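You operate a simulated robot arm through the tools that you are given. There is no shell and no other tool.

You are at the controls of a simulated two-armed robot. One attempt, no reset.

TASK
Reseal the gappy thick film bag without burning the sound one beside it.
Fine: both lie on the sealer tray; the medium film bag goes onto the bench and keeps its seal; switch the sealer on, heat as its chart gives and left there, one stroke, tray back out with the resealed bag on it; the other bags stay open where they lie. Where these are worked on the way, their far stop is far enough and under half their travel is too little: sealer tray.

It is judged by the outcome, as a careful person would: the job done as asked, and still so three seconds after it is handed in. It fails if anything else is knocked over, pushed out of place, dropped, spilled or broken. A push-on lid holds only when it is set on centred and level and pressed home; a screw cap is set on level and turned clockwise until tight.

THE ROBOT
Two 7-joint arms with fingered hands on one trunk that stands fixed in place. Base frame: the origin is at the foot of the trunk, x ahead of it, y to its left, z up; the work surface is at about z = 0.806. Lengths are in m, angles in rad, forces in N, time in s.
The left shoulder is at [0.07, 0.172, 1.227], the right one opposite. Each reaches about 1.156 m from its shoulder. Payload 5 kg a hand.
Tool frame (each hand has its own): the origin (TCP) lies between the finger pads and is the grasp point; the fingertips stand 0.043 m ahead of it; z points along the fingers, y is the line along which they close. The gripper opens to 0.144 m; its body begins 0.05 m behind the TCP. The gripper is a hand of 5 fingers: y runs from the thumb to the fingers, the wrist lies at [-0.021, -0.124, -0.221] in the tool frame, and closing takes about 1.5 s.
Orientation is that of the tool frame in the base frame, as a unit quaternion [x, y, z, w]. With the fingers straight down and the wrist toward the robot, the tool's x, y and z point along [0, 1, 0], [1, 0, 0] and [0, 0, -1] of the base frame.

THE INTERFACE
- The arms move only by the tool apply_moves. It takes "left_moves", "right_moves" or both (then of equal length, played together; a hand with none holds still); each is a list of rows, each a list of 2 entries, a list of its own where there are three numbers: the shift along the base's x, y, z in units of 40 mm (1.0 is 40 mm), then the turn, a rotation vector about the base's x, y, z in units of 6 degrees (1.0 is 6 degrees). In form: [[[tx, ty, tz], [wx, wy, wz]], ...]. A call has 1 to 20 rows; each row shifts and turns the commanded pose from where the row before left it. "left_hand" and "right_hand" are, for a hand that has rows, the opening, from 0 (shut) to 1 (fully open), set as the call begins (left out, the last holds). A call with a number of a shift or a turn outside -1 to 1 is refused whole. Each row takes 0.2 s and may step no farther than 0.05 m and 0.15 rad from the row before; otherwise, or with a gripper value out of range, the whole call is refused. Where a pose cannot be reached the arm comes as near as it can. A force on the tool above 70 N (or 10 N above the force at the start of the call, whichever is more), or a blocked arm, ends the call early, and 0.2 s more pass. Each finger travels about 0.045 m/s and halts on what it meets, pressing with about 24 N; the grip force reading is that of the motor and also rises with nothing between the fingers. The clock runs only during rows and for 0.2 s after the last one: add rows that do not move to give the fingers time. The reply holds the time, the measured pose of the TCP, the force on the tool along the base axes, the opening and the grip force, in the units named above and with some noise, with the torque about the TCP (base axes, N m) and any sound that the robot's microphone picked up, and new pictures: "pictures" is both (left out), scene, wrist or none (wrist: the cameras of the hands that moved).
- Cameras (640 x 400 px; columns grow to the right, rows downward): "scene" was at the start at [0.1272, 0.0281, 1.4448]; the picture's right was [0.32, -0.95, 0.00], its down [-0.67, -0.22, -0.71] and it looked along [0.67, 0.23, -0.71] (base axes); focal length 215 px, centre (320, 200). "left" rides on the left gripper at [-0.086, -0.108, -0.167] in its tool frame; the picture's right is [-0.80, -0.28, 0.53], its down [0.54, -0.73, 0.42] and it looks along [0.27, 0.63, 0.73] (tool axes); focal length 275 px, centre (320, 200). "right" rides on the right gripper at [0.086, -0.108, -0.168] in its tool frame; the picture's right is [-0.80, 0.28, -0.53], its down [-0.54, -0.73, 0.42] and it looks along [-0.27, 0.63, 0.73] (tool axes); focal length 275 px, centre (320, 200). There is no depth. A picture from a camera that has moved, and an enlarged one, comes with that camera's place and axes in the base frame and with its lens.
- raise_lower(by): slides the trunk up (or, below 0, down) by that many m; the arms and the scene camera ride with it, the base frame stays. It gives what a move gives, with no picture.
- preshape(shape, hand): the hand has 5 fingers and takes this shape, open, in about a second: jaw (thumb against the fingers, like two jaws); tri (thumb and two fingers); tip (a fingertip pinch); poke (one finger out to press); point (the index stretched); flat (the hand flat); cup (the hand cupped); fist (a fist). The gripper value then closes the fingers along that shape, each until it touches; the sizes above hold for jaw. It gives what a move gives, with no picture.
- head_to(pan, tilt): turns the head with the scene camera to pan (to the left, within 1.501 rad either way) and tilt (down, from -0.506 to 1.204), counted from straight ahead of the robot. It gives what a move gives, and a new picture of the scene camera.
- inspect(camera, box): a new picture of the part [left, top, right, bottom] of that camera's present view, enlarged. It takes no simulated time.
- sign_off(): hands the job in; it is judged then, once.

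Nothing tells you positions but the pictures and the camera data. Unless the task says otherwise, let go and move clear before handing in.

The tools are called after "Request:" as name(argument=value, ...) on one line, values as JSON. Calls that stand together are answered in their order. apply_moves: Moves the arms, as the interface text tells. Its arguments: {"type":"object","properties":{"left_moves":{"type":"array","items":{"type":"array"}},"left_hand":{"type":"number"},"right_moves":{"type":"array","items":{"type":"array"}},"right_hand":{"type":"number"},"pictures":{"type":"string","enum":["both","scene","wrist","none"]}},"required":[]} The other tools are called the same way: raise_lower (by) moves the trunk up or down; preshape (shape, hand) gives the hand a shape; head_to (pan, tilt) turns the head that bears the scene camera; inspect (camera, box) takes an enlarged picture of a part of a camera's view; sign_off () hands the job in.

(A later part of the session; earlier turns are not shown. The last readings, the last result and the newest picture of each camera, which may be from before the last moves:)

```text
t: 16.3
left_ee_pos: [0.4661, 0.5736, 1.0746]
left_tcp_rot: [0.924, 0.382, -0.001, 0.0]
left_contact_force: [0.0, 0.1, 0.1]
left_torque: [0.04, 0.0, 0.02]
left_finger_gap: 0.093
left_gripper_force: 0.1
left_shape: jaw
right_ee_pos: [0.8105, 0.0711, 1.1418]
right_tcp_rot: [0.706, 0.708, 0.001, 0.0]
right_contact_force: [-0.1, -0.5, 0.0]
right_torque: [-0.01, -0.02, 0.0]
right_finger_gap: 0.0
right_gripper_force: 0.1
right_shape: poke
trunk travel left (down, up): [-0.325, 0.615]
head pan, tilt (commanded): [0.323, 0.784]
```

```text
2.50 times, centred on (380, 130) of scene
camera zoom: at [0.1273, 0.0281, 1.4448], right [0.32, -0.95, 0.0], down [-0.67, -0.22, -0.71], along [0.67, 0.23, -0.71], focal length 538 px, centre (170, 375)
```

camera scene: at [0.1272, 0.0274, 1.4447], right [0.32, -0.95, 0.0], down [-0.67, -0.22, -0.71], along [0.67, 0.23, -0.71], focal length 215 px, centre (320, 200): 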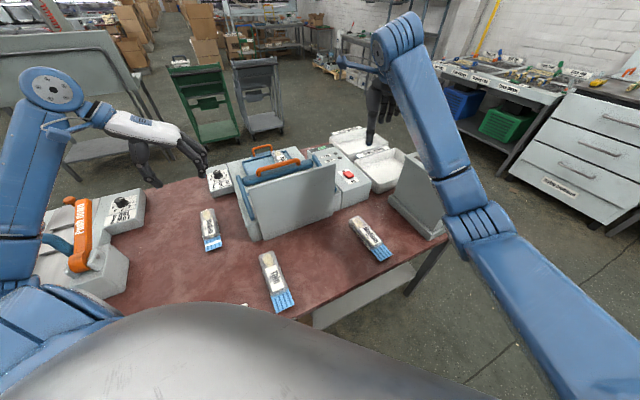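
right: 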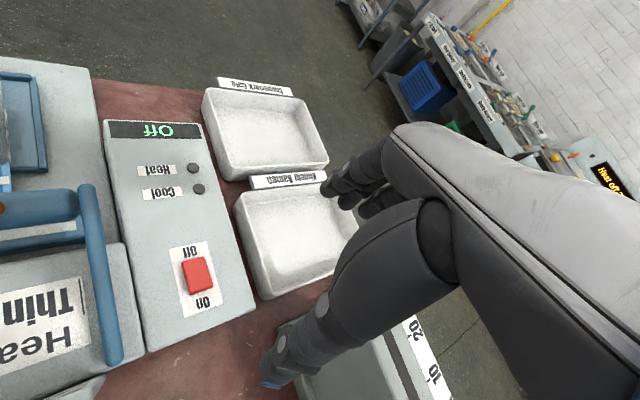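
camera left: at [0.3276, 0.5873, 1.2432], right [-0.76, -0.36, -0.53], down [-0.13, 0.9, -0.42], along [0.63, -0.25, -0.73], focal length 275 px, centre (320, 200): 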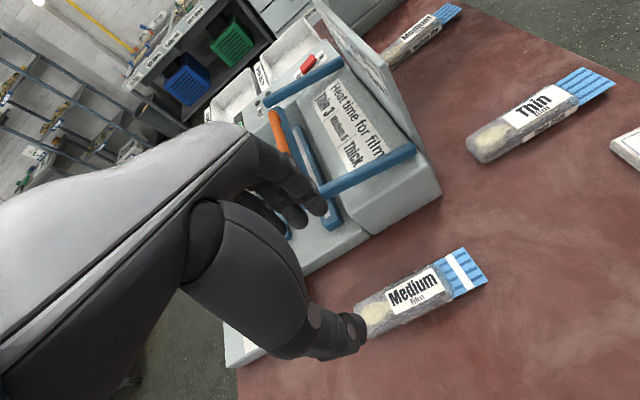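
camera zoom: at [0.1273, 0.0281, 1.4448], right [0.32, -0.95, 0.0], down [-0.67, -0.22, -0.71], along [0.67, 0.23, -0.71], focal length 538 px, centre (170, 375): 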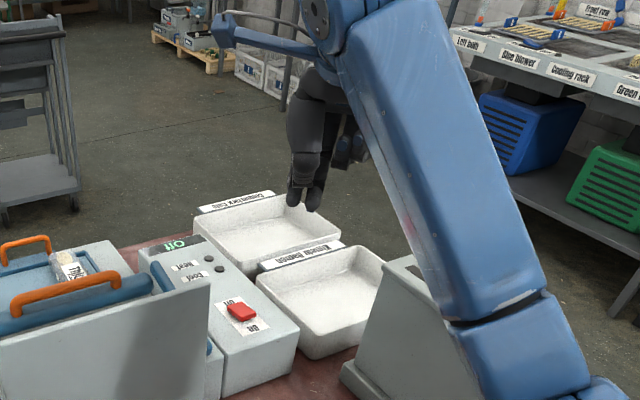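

Request:
inspect(camera="right", box=[150, 220, 246, 320])

Request:
inspect(camera="right", box=[260, 160, 440, 370])

Request:
inspect(camera="scene", box=[320, 150, 380, 200])

```text
4.00 times, centred on (198, 270) of right
camera zoom: at [0.7019, 0.1568, 1.3101], right [0.29, -0.8, 0.53], down [-0.73, -0.54, -0.42], along [0.63, -0.27, -0.73], focal length 1101 px, centre (808, -80)
```

zoom: 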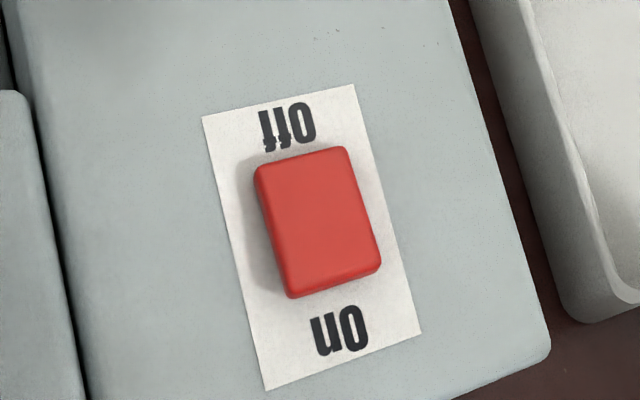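

```text
1.90 times, centred on (350, 265) of right
camera zoom: at [0.7019, 0.1568, 1.3101], right [0.29, -0.8, 0.53], down [-0.73, -0.54, -0.42], along [0.63, -0.27, -0.73], focal length 524 px, centre (263, 76)
```

zoom: 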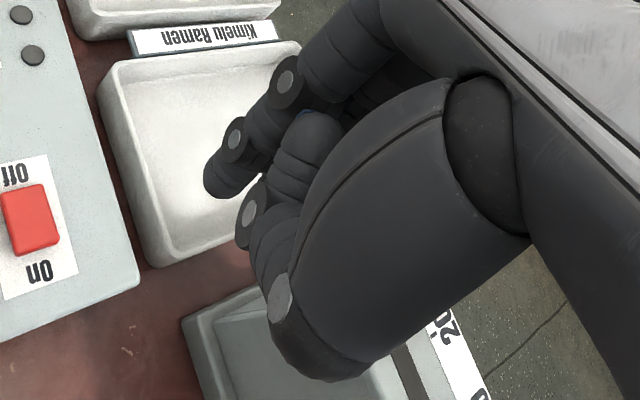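

```text
8.00 times, centred on (350, 175) of scene
camera zoom: at [0.1273, 0.0281, 1.4448], right [0.32, -0.95, 0.0], down [-0.67, -0.22, -0.71], along [0.67, 0.23, -0.71], focal length 1720 px, centre (80, 400)
```

zoom: 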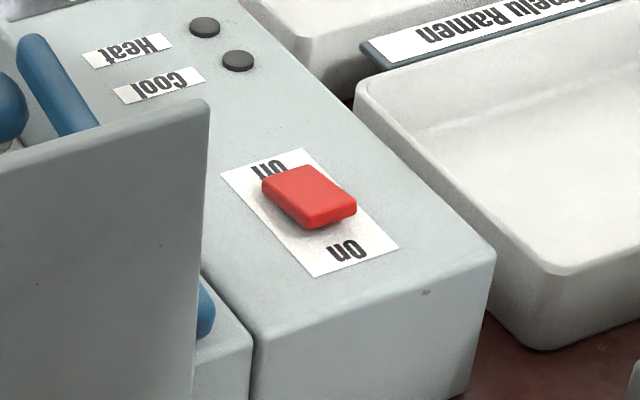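

Request:
inspect(camera="scene", box=[350, 70, 420, 150])

```text
5.00 times, centred on (385, 110) of scene
camera zoom: at [0.1273, 0.0281, 1.4448], right [0.32, -0.95, 0.0], down [-0.67, -0.22, -0.71], along [0.67, 0.23, -0.71], focal length 1075 px, centre (-5, 650)
```

zoom: 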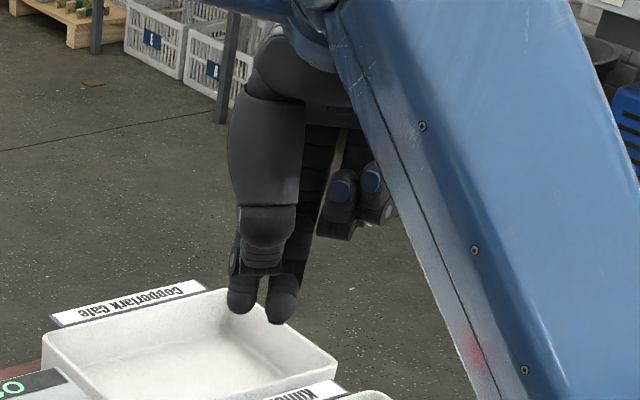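

The switch is near (0.814, 0.136, 0.91) with its On side toward me. I'll move the right poking finger to just above its On half and look.

Request:
apply_moves(right_moves=[[[0, 0.25, -0.9], [0, 0, 0]], [[0, 0.25, -0.9], [0, 0, 0]], [[0, 0.25, -0.9], [0, 0, 0]], [[0, 0.25, -0.85], [0, 0, 0]]], pictures="both")

Request:
inspect(camera="scene", box=[310, 100, 400, 200])

Request:
inspect(camera="right", box=[150, 180, 390, 380])

```text
t: 17.3
left_ee_pos: [0.4658, 0.5738, 1.0739]
left_tcp_rot: [0.924, 0.383, 0.0, 0.001]
left_contact_force: [-0.2, -0.8, 0.5]
left_torque: [0.01, 0.02, 0.01]
left_finger_gap: 0.0932
left_gripper_force: 0.2
left_shape: jaw
right_ee_pos: [0.8114, 0.1109, 1.0]
right_tcp_rot: [0.706, 0.708, -0.001, 0.0]
right_contact_force: [-0.1, 0.1, -0.5]
right_torque: [0.02, 0.0, -0.03]
right_finger_gap: 0.0
right_gripper_force: 0.0
right_shape: poke
trunk travel left (down, up): [-0.325, 0.615]
head pan, tilt (commanded): [0.323, 0.784]
camera scene: at [0.1278, 0.0287, 1.4448], right [0.32, -0.95, 0.0], down [-0.67, -0.22, -0.71], along [0.67, 0.22, -0.71], focal length 215 px, centre (320, 200)
camera right: at [0.7025, 0.197, 1.1682], right [0.28, -0.8, 0.53], down [-0.73, -0.54, -0.42], along [0.63, -0.27, -0.73], focal length 275 px, centre (320, 200)
```

scene: 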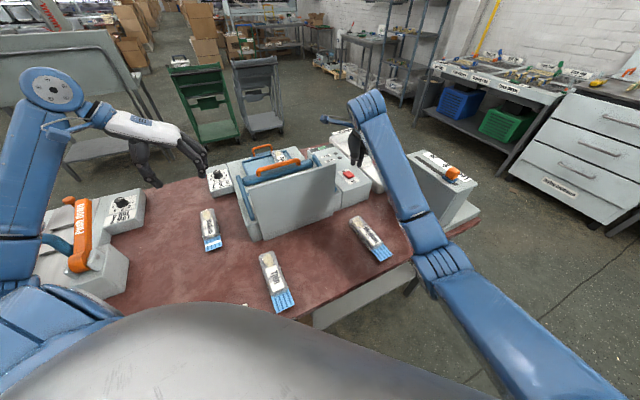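
right: 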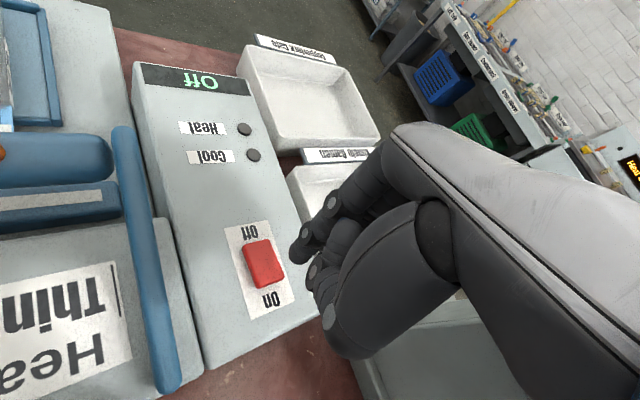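

```text
4.00 times, centred on (355, 150) of scene
camera zoom: at [0.1278, 0.0287, 1.4448], right [0.32, -0.95, 0.0], down [-0.67, -0.22, -0.71], along [0.67, 0.22, -0.71], focal length 860 px, centre (180, 400)
```

zoom: 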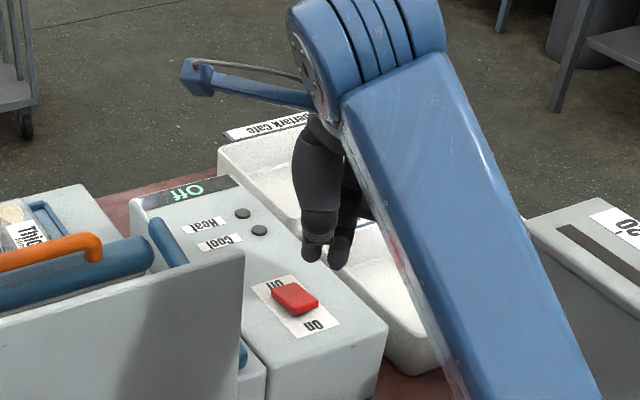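

```text
2.00 times, centred on (270, 280) of right
camera zoom: at [0.7025, 0.197, 1.1682], right [0.28, -0.8, 0.53], down [-0.73, -0.54, -0.42], along [0.63, -0.27, -0.73], focal length 551 px, centre (420, 40)
```

zoom: 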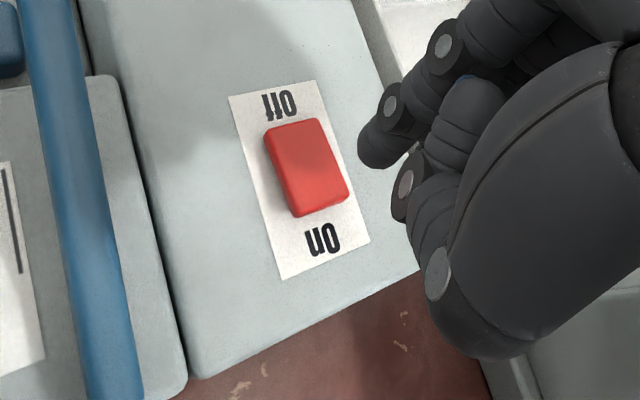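

Index tip sits near the On half. I'll tilt the hand 12° so only the index leads, line it up and lower to just above the rocker.

Request:
apply_moves(right_moves=[[[-0.07, 0.09, -0.3], [-1, 0, 0]], [[-0.07, 0.09, -0.4], [-1, 0, 0]], [[0, 0, -0.3], [0, 0, 0]]], pictures="wrist")

Request:
inspect(camera="scene", box=[320, 130, 390, 200])

Request:
inspect(camera="right", box=[180, 180, 380, 360])

```text
t: 18.1
left_ee_pos: [0.4651, 0.5733, 1.0735]
left_tcp_rot: [0.924, 0.383, 0.0, 0.0]
left_contact_force: [0.6, -0.5, 0.6]
left_torque: [0.01, 0.01, -0.01]
left_finger_gap: 0.0932
left_gripper_force: 0.1
left_shape: jaw
right_ee_pos: [0.8039, 0.119, 0.9595]
right_tcp_rot: [0.703, 0.703, -0.076, 0.074]
right_contact_force: [-0.5, -0.3, 0.5]
right_torque: [0.0, -0.03, 0.0]
right_finger_gap: 0.0003
right_gripper_force: 0.0
right_shape: poke
trunk travel left (down, up): [-0.325, 0.615]
head pan, tilt (commanded): [0.323, 0.784]
camera right: at [0.6962, 0.236, 1.1064], right [0.29, -0.67, 0.69], down [-0.73, -0.62, -0.3], along [0.63, -0.41, -0.66], focal length 275 px, centre (320, 200)
```

right: 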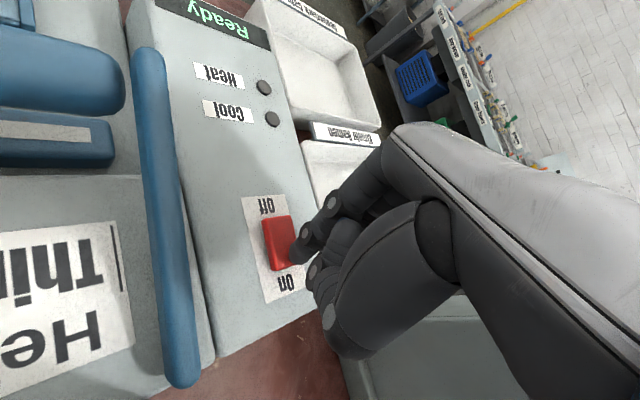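

```text
5.71 times, centred on (355, 165) of scene
camera zoom: at [0.1272, 0.0274, 1.4449], right [0.32, -0.95, 0.0], down [-0.67, -0.22, -0.71], along [0.67, 0.23, -0.71], focal length 1229 px, centre (120, 400)
```

zoom: 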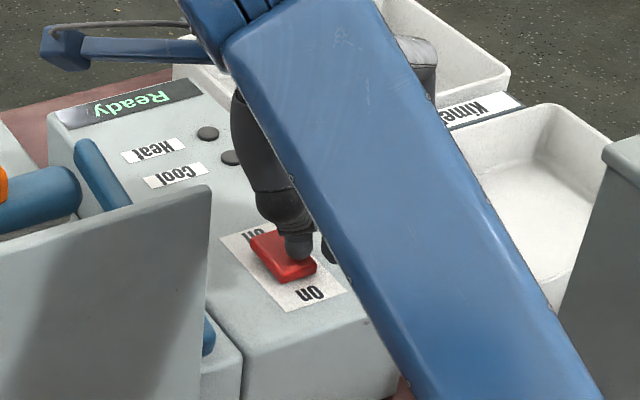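

```text
2.22 times, centred on (280, 270) of right
camera zoom: at [0.6962, 0.236, 1.1064], right [0.29, -0.67, 0.69], down [-0.73, -0.62, -0.3], along [0.63, -0.41, -0.66], focal length 612 px, centre (409, 44)
```

zoom: 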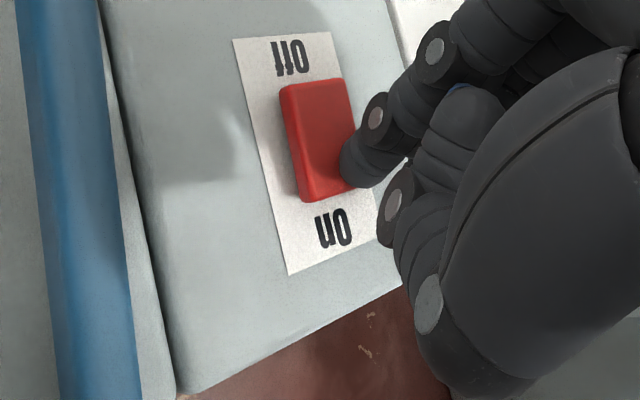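

The display now reads "Ready" — the sealer is on. I'll lift the right hand straight off the switch and check it stays on.

Request:
apply_moves(right_moves=[[[0, 0, 0.5], [0, 0, 0]], [[0, 0, 1.0], [0, 0, 0]], [[0, 0, 1.0], [1, 0, 0]], [[0, -0.5, 1.0], [1, 0, 0]], [[0, -0.5, 1.0], [0, 0, 0]]], pictures="both")

Request:
inspect(camera="right", box=[60, 90, 320, 330])

```text
t: 19.3
left_ee_pos: [0.4648, 0.5745, 1.0749]
left_tcp_rot: [0.924, 0.383, 0.0, 0.0]
left_contact_force: [-0.1, -0.9, 0.1]
left_torque: [0.0, -0.04, 0.02]
left_finger_gap: 0.0931
left_gripper_force: 0.0
left_shape: jaw
right_ee_pos: [0.8049, 0.0807, 1.1404]
right_tcp_rot: [0.706, 0.708, 0.0, 0.0]
right_contact_force: [-0.4, -0.2, -0.7]
right_torque: [0.0, -0.04, 0.01]
right_finger_gap: 0.0
right_gripper_force: 0.0
right_shape: poke
trunk travel left (down, up): [-0.325, 0.615]
head pan, tilt (commanded): [0.323, 0.784]
camera scene: at [0.1264, 0.0283, 1.4448], right [0.32, -0.95, 0.0], down [-0.67, -0.22, -0.71], along [0.67, 0.23, -0.71], focal length 215 px, centre (320, 200)
camera right: at [0.6957, 0.1651, 1.3081], right [0.29, -0.8, 0.53], down [-0.72, -0.54, -0.42], along [0.63, -0.27, -0.73], focal length 275 px, centre (320, 200)
```

scene: 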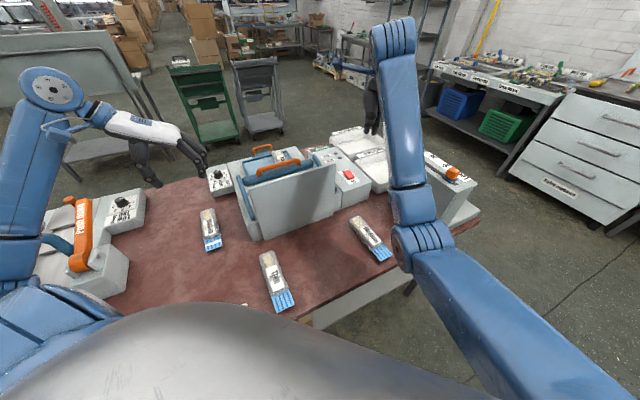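
right: 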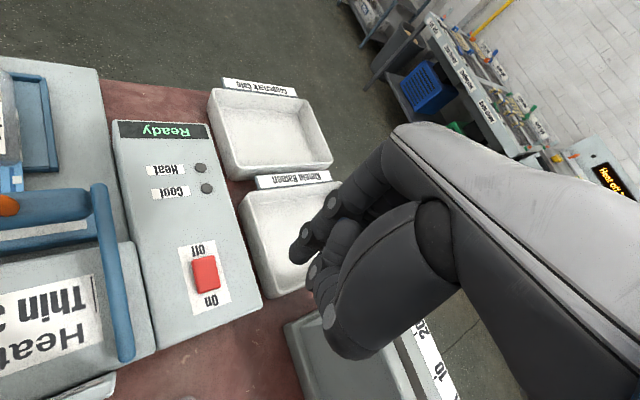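

```text
1.67 times, centred on (190, 210) of right
camera zoom: at [0.6957, 0.1651, 1.3081], right [0.29, -0.8, 0.53], down [-0.72, -0.54, -0.42], along [0.63, -0.27, -0.73], focal length 459 px, centre (537, 183)
```

zoom: 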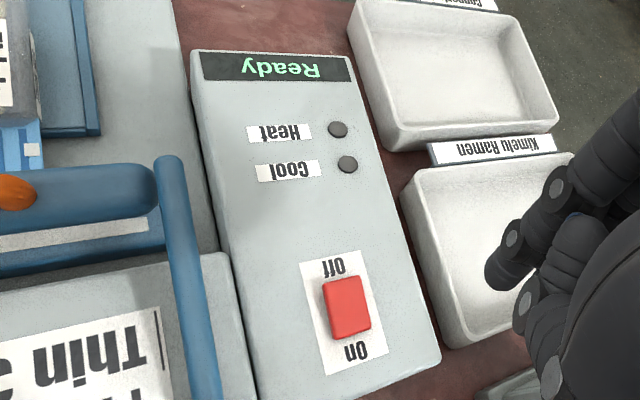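

The sealer stays "Ready". Next the dial: I'll shape the left hand for a three-finger grip and move it above the knob.

Request:
preshape(shape="tri", hand="left")

Request:
apply_moves(left_moves=[[[0.9, 0.46, -0.1], [0, 0, 0]], [[0.9, 0.46, -0.1], [0, 0, 0]], [[0.9, 0.46, -0.1], [0, 0, 0]], [[0.9, 0.46, -0.1], [0, 0, 0]], [[0.9, 0.46, -0.1], [0, 0, 0]], [[0.9, 0.46, -0.1], [0, 0, 0]]], pictures="both")

Request:
inspect(camera="left", box=[260, 180, 500, 400])

Request:
inspect(camera="scene", box=[140, 100, 260, 220])

```text
t: 20.2
left_ee_pos: [0.4658, 0.5735, 1.074]
left_tcp_rot: [0.924, 0.383, -0.001, 0.0]
left_contact_force: [-0.3, -0.4, 0.3]
left_torque: [0.0, 0.01, -0.04]
left_finger_gap: 0.144
left_gripper_force: 0.2
left_shape: tri
right_ee_pos: [0.8044, 0.0796, 1.1396]
right_tcp_rot: [0.707, 0.708, 0.001, 0.0]
right_contact_force: [0.4, 0.5, 0.1]
right_torque: [0.03, 0.01, 0.0]
right_finger_gap: 0.0
right_gripper_force: 0.1
right_shape: poke
trunk travel left (down, up): [-0.325, 0.615]
head pan, tilt (commanded): [0.323, 0.784]
```

```text
t: 21.6
left_ee_pos: [0.6846, 0.684, 1.0479]
left_tcp_rot: [0.924, 0.383, -0.001, -0.001]
left_contact_force: [0.1, 0.9, -0.2]
left_torque: [-0.07, 0.05, 0.01]
left_finger_gap: 0.144
left_gripper_force: 0.1
left_shape: tri
right_ee_pos: [0.8057, 0.0794, 1.1382]
right_tcp_rot: [0.706, 0.708, -0.001, -0.001]
right_contact_force: [0.7, 0.4, -0.8]
right_torque: [0.0, 0.01, -0.01]
right_finger_gap: 0.0
right_gripper_force: 0.1
right_shape: poke
trunk travel left (down, up): [-0.325, 0.615]
head pan, tilt (commanded): [0.323, 0.784]
camera scene: at [0.1293, 0.028, 1.4446], right [0.32, -0.95, 0.0], down [-0.67, -0.23, -0.71], along [0.67, 0.23, -0.71], focal length 215 px, centre (320, 200)
camera left: at [0.5474, 0.6983, 1.2169], right [-0.77, -0.36, -0.53], down [-0.13, 0.9, -0.42], along [0.63, -0.25, -0.73], focal length 275 px, centre (320, 200)
```

scene: 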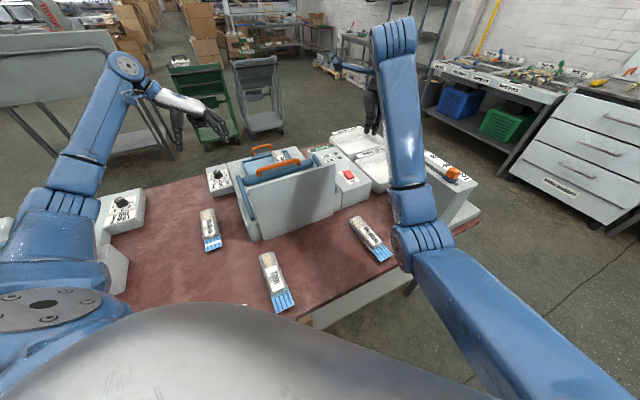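
left: 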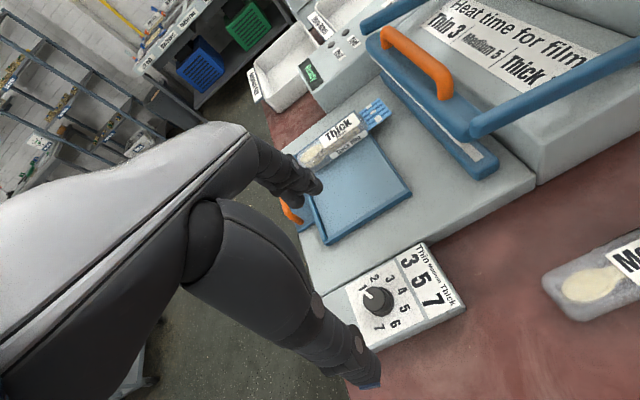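

```text
1.82 times, centred on (380, 290) of left
camera zoom: at [0.5474, 0.6983, 1.2169], right [-0.77, -0.36, -0.53], down [-0.13, 0.9, -0.42], along [0.63, -0.25, -0.73], focal length 500 px, centre (211, 36)
```

zoom: 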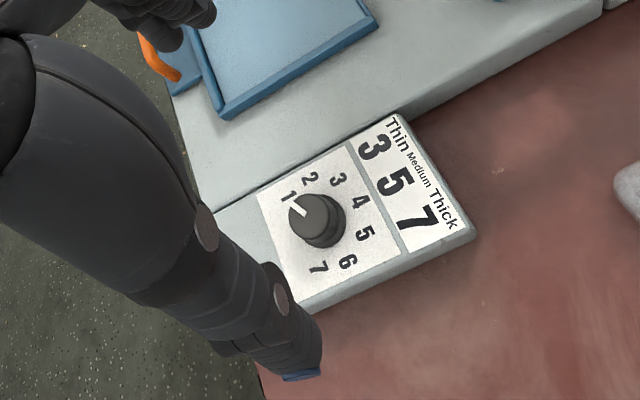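

```text
3.33 times, centred on (200, 160) of scene
camera zoom: at [0.1293, 0.028, 1.4446], right [0.32, -0.95, 0.0], down [-0.67, -0.23, -0.71], along [0.67, 0.23, -0.71], focal length 717 px, centre (720, 333)
```

zoom: 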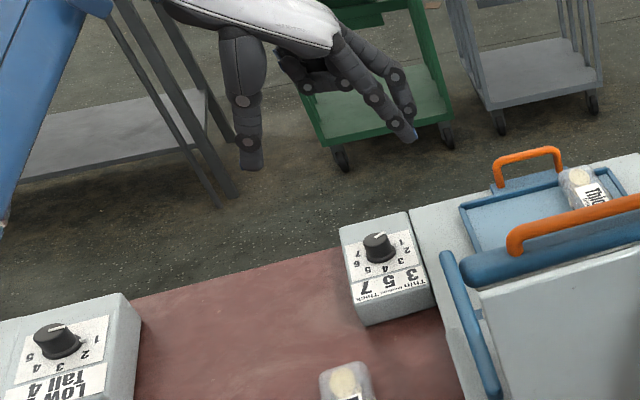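

Knob is at about (0.701, 0.699), top z ≈ 0.866, box top ≈ 0.84. I need about 240° clockwise, so I'll turn the hand counter-clockwise in the air first (+105°) to start a long stroke and see if the arm can manage it.

Request:
apply_moves(left_moves=[[[0.1, 0.1, 0], [0, 0, 1]], [[0.1, 0.1, 0], [0, 0, 1]], [[0.1, 0.1, 0], [0, 0, 1]], [[0.1, 0.1, 0], [0, 0, 1]], [[0, 0, 0], [0, 0, 1]], [[0, 0, 0], [0, 0, 1]], [[0, 0, 0], [0, 0, 1]], [[0, 0, 0], [0, 0, 1]], [[0, 0, 0], [0, 0, 1]], [[0, 0, 0], [0, 0, 1]], [[0, 0, 0], [0, 0, 1]], [[0, 0, 0], [0, 0, 1]], [[0, 0, 0], [0, 0, 1]], [[0, 0, 0], [0, 0, 1]], [[0, 0, 0], [0, 0, 1]], [[0, 0, 0], [0, 0, 1]], [[0, 0, 0], [0, 0, 1]], [[0, 0, 0], [0, 0, 0.5]]], pictures="both")

```text
t: 25.4
left_ee_pos: [0.6989, 0.6994, 1.0504]
left_tcp_rot: [0.258, 0.966, 0.0, 0.0]
left_contact_force: [-0.1, 1.2, -0.5]
left_torque: [0.01, -0.03, 0.0]
left_finger_gap: 0.1438
left_gripper_force: 0.1
left_shape: tri
right_ee_pos: [0.8053, 0.0784, 1.1396]
right_tcp_rot: [0.707, 0.708, 0.0, 0.0]
right_contact_force: [-0.8, 0.0, 0.2]
right_torque: [0.0, 0.02, 0.0]
right_finger_gap: 0.0
right_gripper_force: 0.0
right_shape: poke
trunk travel left (down, up): [-0.325, 0.615]
head pan, tilt (commanded): [0.323, 0.784]
camera scene: at [0.1274, 0.0281, 1.4448], right [0.32, -0.95, 0.0], down [-0.67, -0.22, -0.71], along [0.67, 0.23, -0.71], focal length 215 px, centre (320, 200)
camera left: at [0.7186, 0.5607, 1.2184], right [0.55, -0.64, -0.53], down [-0.83, -0.36, -0.42], along [0.08, 0.68, -0.73], focal length 275 px, centre (320, 200)
```

scene: 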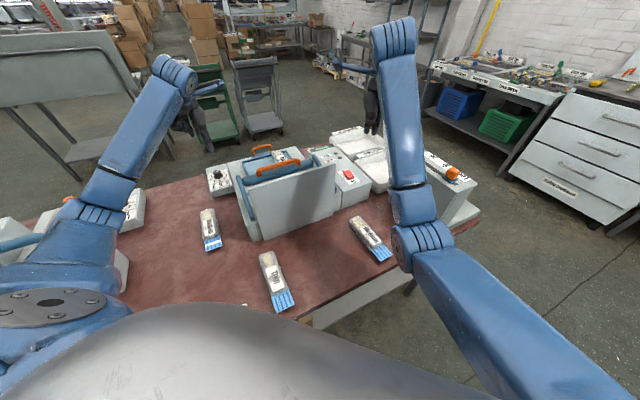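
left: 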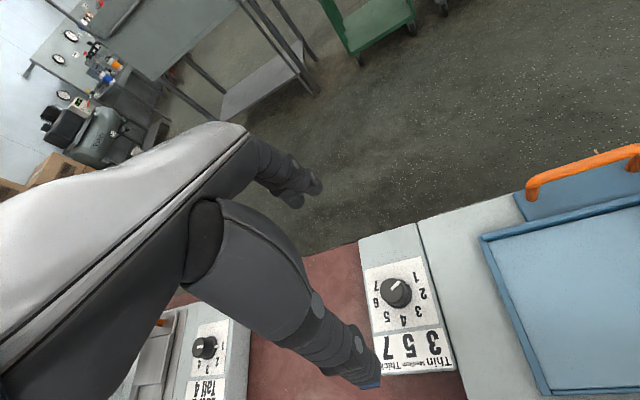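

Request:
inspect(camera="left", box=[340, 230, 460, 390])

Request:
inspect(camera="left", box=[180, 110, 500, 400])

```text
2.50 times, centred on (400, 310) of left
camera zoom: at [0.7186, 0.5607, 1.2184], right [0.55, -0.64, -0.53], down [-0.83, -0.36, -0.42], along [0.08, 0.68, -0.73], focal length 688 px, centre (120, -75)
```

zoom: 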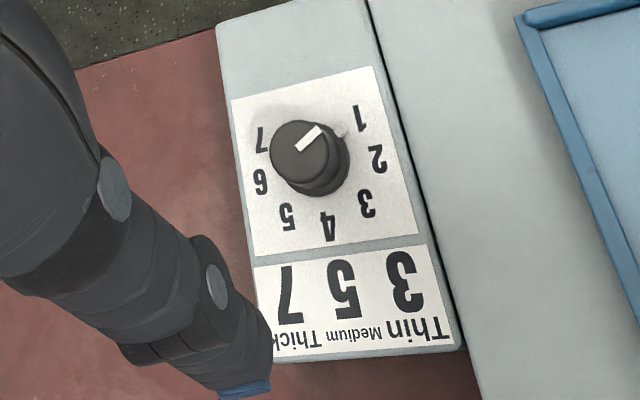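

```text
1.38 times, centred on (340, 255) of left
camera zoom: at [0.7186, 0.5607, 1.2184], right [0.55, -0.64, -0.53], down [-0.83, -0.36, -0.42], along [0.08, 0.68, -0.73], focal length 380 px, centre (292, 124)
```

zoom: 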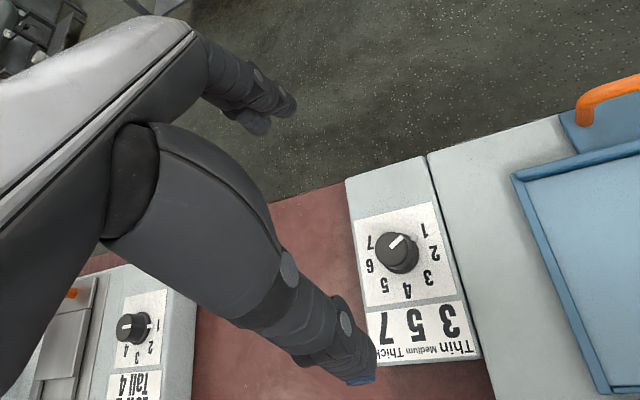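

Request:
apply_moves(left_moves=[[[0.04, -0.035, -0.6], [0, 0, 0]], [[0, 0, -0.9], [0, 0, 0]], [[0, 0, -0.9], [0, 0, 0]], [[0, 0, -0.3], [0, 0, 0]], [[0, 0, 0], [0, 0, 0]], [[0, 0, 0], [0, 0, 0]]], left_hand=0.5, pictures="wrist")

Request:
inspect(camera="left", box=[220, 150, 460, 350])

Request:
inspect(camera="scene", box=[180, 120, 260, 200])

```text
t: 26.8
left_ee_pos: [0.6997, 0.6985, 0.9416]
left_tcp_rot: [0.258, 0.966, -0.001, 0.001]
left_contact_force: [0.9, 1.0, -0.1]
left_torque: [0.0, -0.01, 0.02]
left_finger_gap: 0.0724
left_gripper_force: 0.1
left_shape: tri
right_ee_pos: [0.8052, 0.0791, 1.1393]
right_tcp_rot: [0.706, 0.709, 0.0, 0.0]
right_contact_force: [0.1, -0.1, 0.1]
right_torque: [0.0, -0.05, 0.03]
right_finger_gap: 0.0
right_gripper_force: 0.0
right_shape: poke
trunk travel left (down, up): [-0.325, 0.615]
head pan, tilt (commanded): [0.323, 0.784]
camera left: at [0.7199, 0.5595, 1.1106], right [0.55, -0.64, -0.53], down [-0.83, -0.36, -0.42], along [0.08, 0.68, -0.73], focal length 275 px, centre (320, 200)
```

left: 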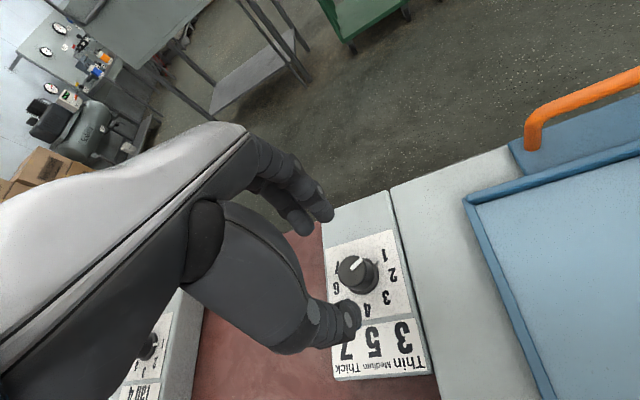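

```text
2.00 times, centred on (340, 250) of left
camera zoom: at [0.7199, 0.5595, 1.1106], right [0.55, -0.64, -0.53], down [-0.83, -0.36, -0.42], along [0.08, 0.68, -0.73], focal length 551 px, centre (280, 100)
```

zoom: 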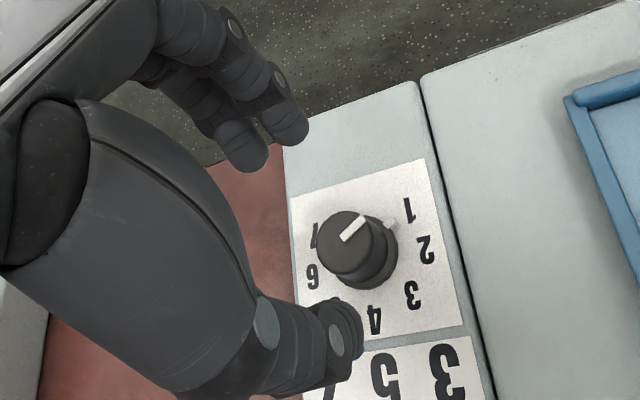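

```text
5.00 times, centred on (220, 160) of scene
camera zoom: at [0.1274, 0.0282, 1.4448], right [0.32, -0.95, 0.0], down [-0.67, -0.22, -0.71], along [0.67, 0.23, -0.71], focal length 1075 px, centre (820, 400)
```

zoom: 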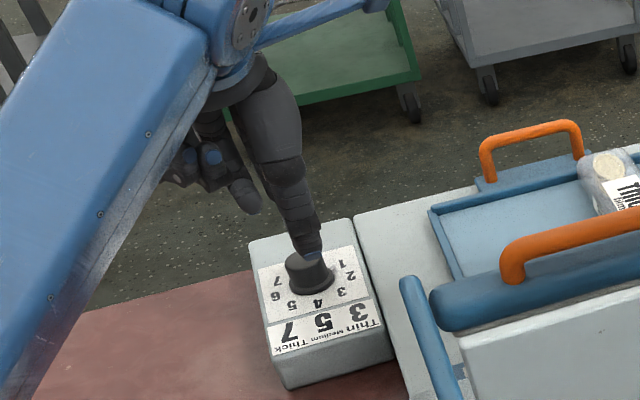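

The hand axis lines up with the knob. Lowering so the three fingers surround it.

Request:
apply_moves(left_moves=[[[0, 0, -0.5], [0, 0, 0]], [[0, 0, -0.5], [0, 0, 0]], [[0, 0, -0.15], [0, 0, 0]]], pictures="none")

Request:
inspect(camera="left", box=[220, 170, 460, 370])

Request:
inspect(camera="scene", box=[180, 130, 260, 210])

```text
t: 27.6
left_ee_pos: [0.7, 0.697, 0.8968]
left_tcp_rot: [0.258, 0.966, 0.0, 0.0]
left_contact_force: [-0.3, 0.4, 0.9]
left_torque: [0.01, -0.05, 0.01]
left_finger_gap: 0.0727
left_gripper_force: 0.0
left_shape: tri
right_ee_pos: [0.806, 0.0788, 1.1392]
right_tcp_rot: [0.706, 0.708, 0.001, 0.001]
right_contact_force: [0.2, 0.5, 0.5]
right_torque: [-0.01, 0.0, -0.05]
right_finger_gap: 0.0004
right_gripper_force: 0.1
right_shape: poke
trunk travel left (down, up): [-0.325, 0.615]
head pan, tilt (commanded): [0.323, 0.784]
```

```text
2.00 times, centred on (340, 270) of left
camera zoom: at [0.7202, 0.5589, 1.0643], right [0.55, -0.64, -0.53], down [-0.83, -0.36, -0.42], along [0.08, 0.68, -0.73], focal length 551 px, centre (280, 60)
```

zoom: 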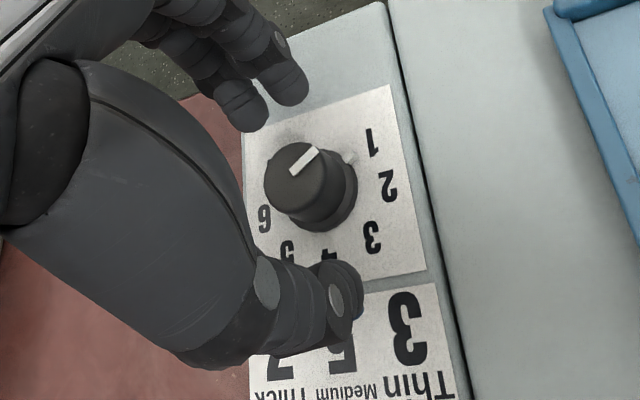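

```text
5.00 times, centred on (220, 170) of scene
camera zoom: at [0.1272, 0.028, 1.4448], right [0.32, -0.95, 0.0], down [-0.67, -0.22, -0.71], along [0.67, 0.23, -0.71], focal length 1075 px, centre (820, 350)
```

zoom: 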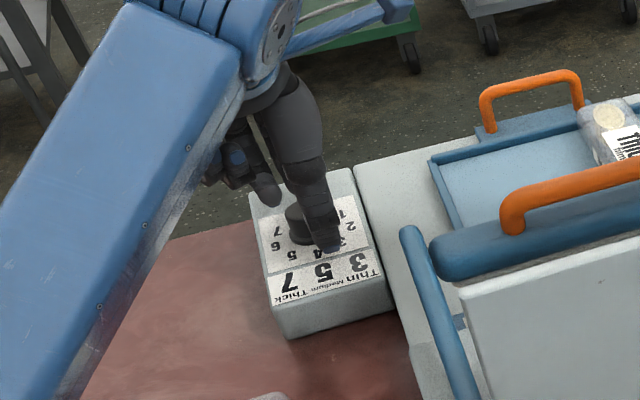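

Request:
apply_moves(left_moves=[[[0, 0, -0.12], [0, 0, 0]], [[0, 0, 0], [0, 0, 0]], [[0, 0, 0], [0, 0, 0]], [[0, 0, 0], [0, 0, 0]], [[0, 0, 0], [0, 0, 0]], [[0, 0, 0], [0, 0, 0]]], left_hand=0.0, pictures="none")

Request:
inspect(camera="left", box=[220, 170, 460, 370])

Request:
inspect(camera="scene", box=[180, 130, 260, 210])

```text
t: 29.0
left_ee_pos: [0.6992, 0.6971, 0.8903]
left_tcp_rot: [0.259, 0.966, 0.0, 0.001]
left_contact_force: [-0.2, -1.6, -2.2]
left_torque: [-0.04, 0.02, -0.06]
left_finger_gap: 0.0224
left_gripper_force: 23.9
left_shape: tri
right_ee_pos: [0.8047, 0.0789, 1.1392]
right_tcp_rot: [0.706, 0.708, 0.0, -0.001]
right_contact_force: [0.3, -0.1, -0.6]
right_torque: [-0.02, 0.01, 0.02]
right_finger_gap: 0.0
right_gripper_force: 0.1
right_shape: poke
trunk travel left (down, up): [-0.325, 0.615]
head pan, tilt (commanded): [0.323, 0.784]
```

```text
2.00 times, centred on (340, 270) of left
camera zoom: at [0.7206, 0.5592, 1.0593], right [0.55, -0.64, -0.53], down [-0.83, -0.36, -0.42], along [0.08, 0.68, -0.73], focal length 551 px, centre (280, 60)
```

zoom: 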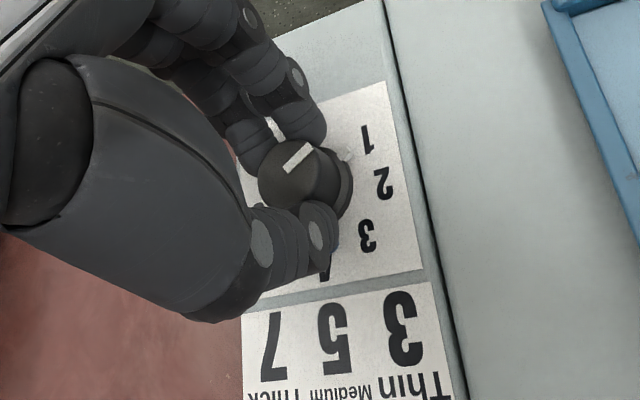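

```text
5.00 times, centred on (220, 170) of scene
camera zoom: at [0.1274, 0.0282, 1.4448], right [0.32, -0.95, 0.0], down [-0.67, -0.22, -0.71], along [0.67, 0.23, -0.71], focal length 1075 px, centre (820, 350)
```

zoom: 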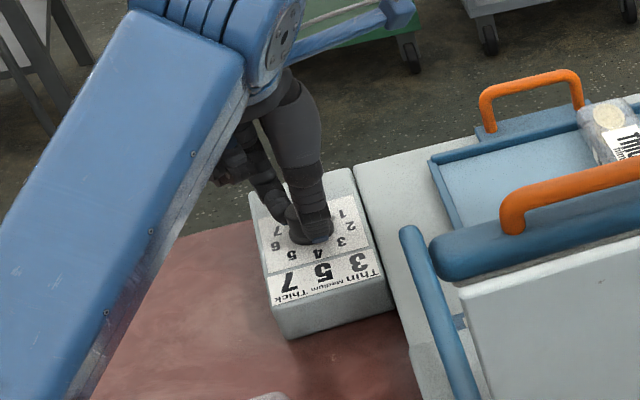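

Knob is held firmly. Turning clockwise 30° first to confirm it follows.

Request:
apply_moves(left_moves=[[[0, 0, 0], [0, 0, -1]], [[0, 0, 0], [0, 0, -1]], [[0, 0, 0], [0, 0, -1]], [[0, 0, 0], [0, 0, -1]], [[0, 0, 0], [0, 0, -1]]], pictures="none")

Request:
inspect(camera="left", box=[220, 170, 460, 370])

```text
t: 30.2
left_ee_pos: [0.6993, 0.6981, 0.8905]
left_tcp_rot: [0.5, 0.866, -0.001, 0.001]
left_contact_force: [-0.9, 0.9, -0.8]
left_torque: [0.08, 0.0, 0.0]
left_finger_gap: 0.0226
left_gripper_force: 23.5
left_shape: tri
right_ee_pos: [0.805, 0.0788, 1.1397]
right_tcp_rot: [0.706, 0.708, -0.001, 0.001]
right_contact_force: [0.9, -0.8, 0.5]
right_torque: [-0.01, 0.02, 0.0]
right_finger_gap: 0.0001
right_gripper_force: 0.0
right_shape: poke
trunk travel left (down, up): [-0.325, 0.615]
head pan, tilt (commanded): [0.323, 0.784]
```

```text
2.00 times, centred on (340, 270) of left
camera zoom: at [0.6486, 0.5681, 1.0593], right [0.15, -0.83, -0.53], down [-0.9, 0.11, -0.42], along [0.41, 0.54, -0.73], focal length 551 px, centre (280, 60)
```

zoom: 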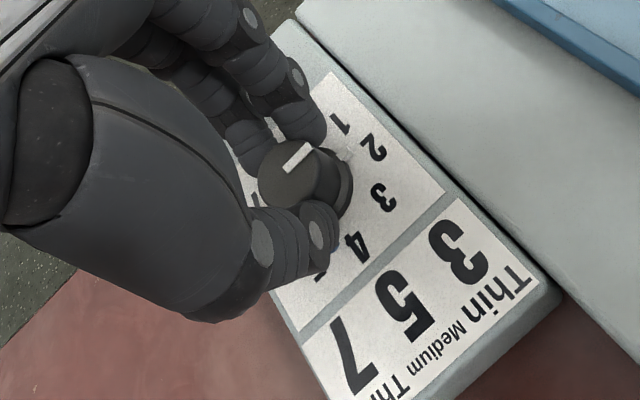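

The knob follows. Continuing another 90°.

Request:
apply_moves(left_moves=[[[0, 0, 0], [0, 0, -1]], [[0, 0, 0], [0, 0, -1]], [[0, 0, 0], [0, 0, -1]], [[0, 0, 0], [0, 0, -1]], [[0, 0, 0], [0, 0, -1]], [[0, 0, 0], [0, 0, -1]], [[0, 0, 0], [0, 0, -1]], [[0, 0, 0], [0, 0, -1]], [[0, 0, 0], [0, 0, -1]], [[0, 0, 0], [0, 0, -1]], [[0, 0, 0], [0, 0, -1]], [[0, 0, 0], [0, 0, -1]], [[0, 0, 0], [0, 0, -1]], [[0, 0, 0], [0, 0, -1]], [[0, 0, 0], [0, 0, -1]]], pictures="scene")

Request:
inspect(camera="left", box=[220, 170, 460, 370])

Request:
inspect(camera="scene", box=[180, 130, 260, 210])

```text
t: 33.4
left_ee_pos: [0.6997, 0.6986, 0.8916]
left_tcp_rot: [0.966, 0.258, 0.0, 0.0]
left_contact_force: [3.2, 11.0, 2.9]
left_torque: [0.43, -0.02, 0.04]
left_finger_gap: 0.0227
left_gripper_force: 23.7
left_shape: tri
right_ee_pos: [0.806, 0.0797, 1.1388]
right_tcp_rot: [0.706, 0.708, -0.001, 0.0]
right_contact_force: [0.8, -0.4, 0.8]
right_torque: [0.02, -0.02, 0.03]
right_finger_gap: 0.0002
right_gripper_force: 0.0
right_shape: poke
trunk travel left (down, up): [-0.325, 0.615]
head pan, tilt (commanded): [0.323, 0.784]
camera scene: at [0.1275, 0.0289, 1.4448], right [0.32, -0.95, 0.0], down [-0.67, -0.23, -0.71], along [0.67, 0.23, -0.71], focal length 215 px, centre (320, 200)
```

scene: 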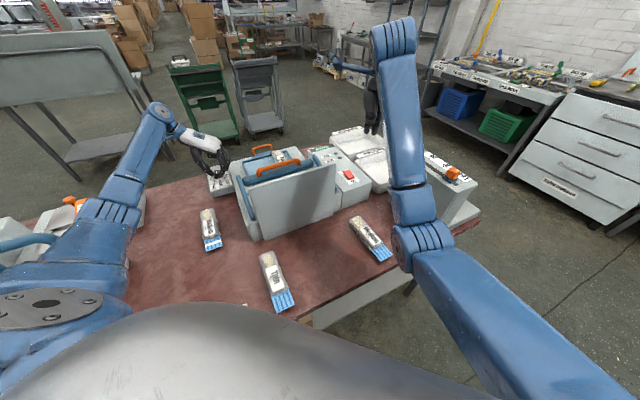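

```text
2.00 times, centred on (340, 270) of left
camera zoom: at [0.5714, 0.7484, 1.0591], right [-0.83, -0.15, -0.53], down [0.11, 0.9, -0.42], along [0.54, -0.41, -0.73], focal length 551 px, centre (280, 60)
```

zoom: 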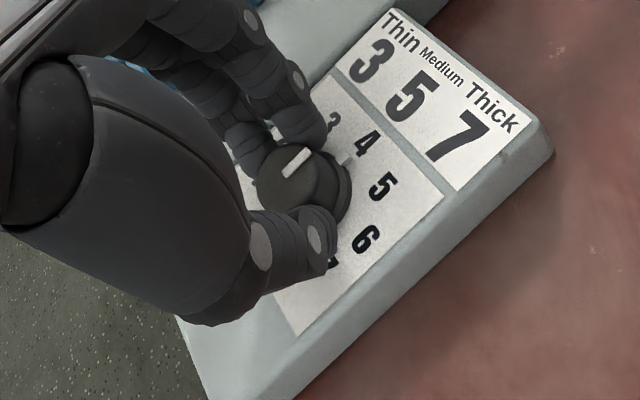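

```text
5.00 times, centred on (220, 170) of scene
camera zoom: at [0.1275, 0.0289, 1.4448], right [0.32, -0.95, 0.0], down [-0.67, -0.23, -0.71], along [0.67, 0.23, -0.71], focal length 1075 px, centre (820, 350)
```

zoom: 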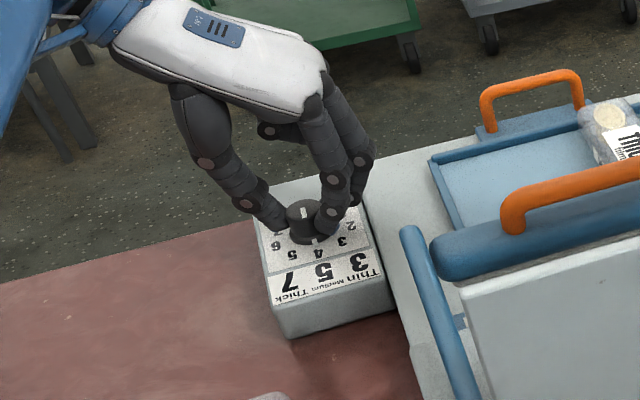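

Knob now at 4 (120° done). Releasing gently, raising, and swinging back for a second stroke.

Request:
apply_moves(left_moves=[[[0, 0, 0], [0, 0, 0]], [[0, 0, 0], [0, 0, 0]], [[0, 0, 0], [0, 0, 0]], [[0, 0, 0.4], [0, 0, 0]], [[0, 0, 0.6], [0, 0, 0]], [[0, 0, 0.6], [0, 0, 0]]], left_hand=0.4, pictures="wrist")

Request:
inspect(camera="left", box=[240, 180, 480, 380])

Request:
inspect(camera="scene", box=[180, 130, 260, 210])

```text
t: 34.8
left_ee_pos: [0.7001, 0.6972, 0.9561]
left_tcp_rot: [0.966, 0.259, 0.0, 0.001]
left_contact_force: [0.1, -0.3, -1.0]
left_torque: [0.04, 0.03, 0.02]
left_finger_gap: 0.057
left_gripper_force: 0.1
left_shape: tri
right_ee_pos: [0.8056, 0.0786, 1.1404]
right_tcp_rot: [0.707, 0.708, 0.001, -0.001]
right_contact_force: [-0.1, 0.3, 0.7]
right_torque: [0.02, -0.03, 0.02]
right_finger_gap: 0.0
right_gripper_force: 0.1
right_shape: poke
trunk travel left (down, up): [-0.325, 0.615]
head pan, tilt (commanded): [0.323, 0.784]
camera left: at [0.5713, 0.7472, 1.1247], right [-0.83, -0.15, -0.53], down [0.11, 0.9, -0.42], along [0.54, -0.41, -0.73], focal length 275 px, centre (320, 200)
```

left: 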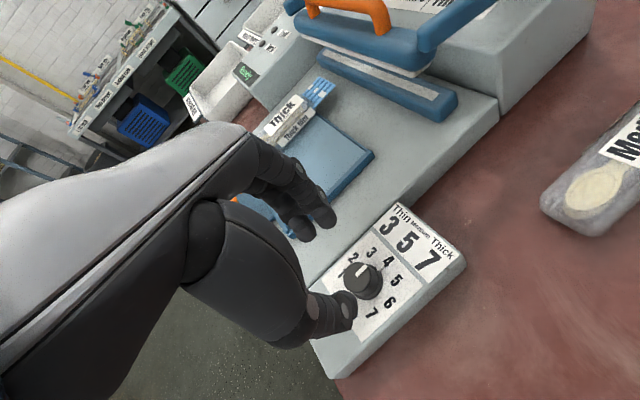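

```text
2.00 times, centred on (360, 280) of left
camera zoom: at [0.5713, 0.7472, 1.1247], right [-0.83, -0.15, -0.53], down [0.11, 0.9, -0.42], along [0.54, -0.41, -0.73], focal length 551 px, centre (240, 40)
```

zoom: 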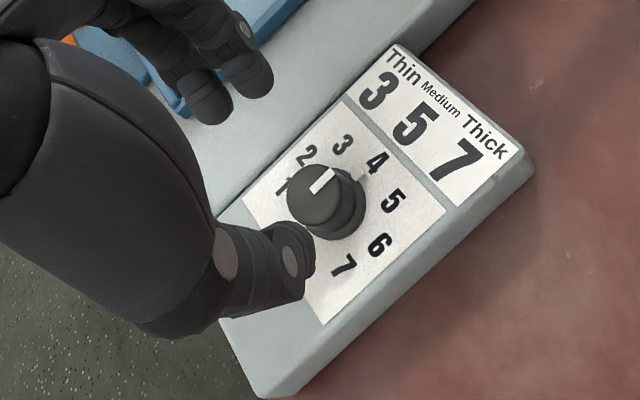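

```text
5.00 times, centred on (220, 170) of scene
camera zoom: at [0.127, 0.0277, 1.4448], right [0.32, -0.95, 0.0], down [-0.67, -0.22, -0.71], along [0.67, 0.23, -0.71], focal length 1075 px, centre (820, 350)
```

zoom: 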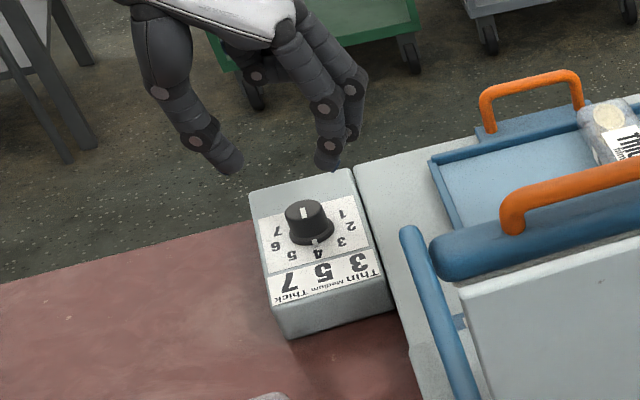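

Request:
apply_moves(left_moves=[[[0, 0, 0], [0, 0, 1]], [[0, 0, 0], [0, 0, 1]], [[0, 0, 0], [0, 0, 1]], [[0, 0, 0], [0, 0, 1]], [[0, 0, 0], [0, 0, 1]], [[0, 0, 0], [0, 0, 1]], [[0, 0, 0], [0, 0, 1]], [[0, 0, 0], [0, 0, 1]], [[0, 0, 0], [0, 0, 1]], [[0, 0, 0], [0, 0, 1]], [[0, 0, 0], [0, 0, 1]], [[0, 0, 0], [0, 0, 1]], [[0, 0, 0], [0, 0, 1]], [[0, 0, 0], [0, 0, 1]], [[0, 0, 0], [0, 0, 1]], [[0, 0, 0], [0, 0, 1]], [[0, 0, 0], [0, 0, 1]], [[0, 0, 0], [0, 0, 1]], [[0, 0, 0], [0, 0, 1]], [[0, 0, 0], [0, 0, 1]]], left_hand=0.45, pictures="none")

Request:
inspect(camera="left", box=[220, 150, 460, 350])

```text
t: 39.0
left_ee_pos: [0.6999, 0.6985, 0.9544]
left_tcp_rot: [0.258, 0.966, 0.0, 0.0]
left_contact_force: [0.0, 0.3, -0.5]
left_torque: [0.0, 0.07, 0.0]
left_finger_gap: 0.0644
left_gripper_force: 0.1
left_shape: tri
right_ee_pos: [0.807, 0.0794, 1.1396]
right_tcp_rot: [0.707, 0.708, 0.0, 0.0]
right_contact_force: [-0.5, 0.1, -0.1]
right_torque: [0.03, 0.02, 0.0]
right_finger_gap: 0.0
right_gripper_force: 0.0
right_shape: poke
trunk travel left (down, up): [-0.325, 0.615]
head pan, tilt (commanded): [0.323, 0.784]
```

```text
2.00 times, centred on (340, 250) of left
camera zoom: at [0.7207, 0.5593, 1.1233], right [0.55, -0.64, -0.53], down [-0.83, -0.36, -0.42], along [0.08, 0.68, -0.73], focal length 551 px, centre (280, 100)
```

zoom: 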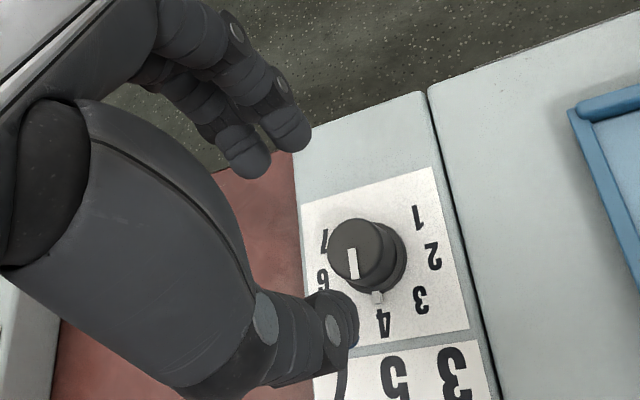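

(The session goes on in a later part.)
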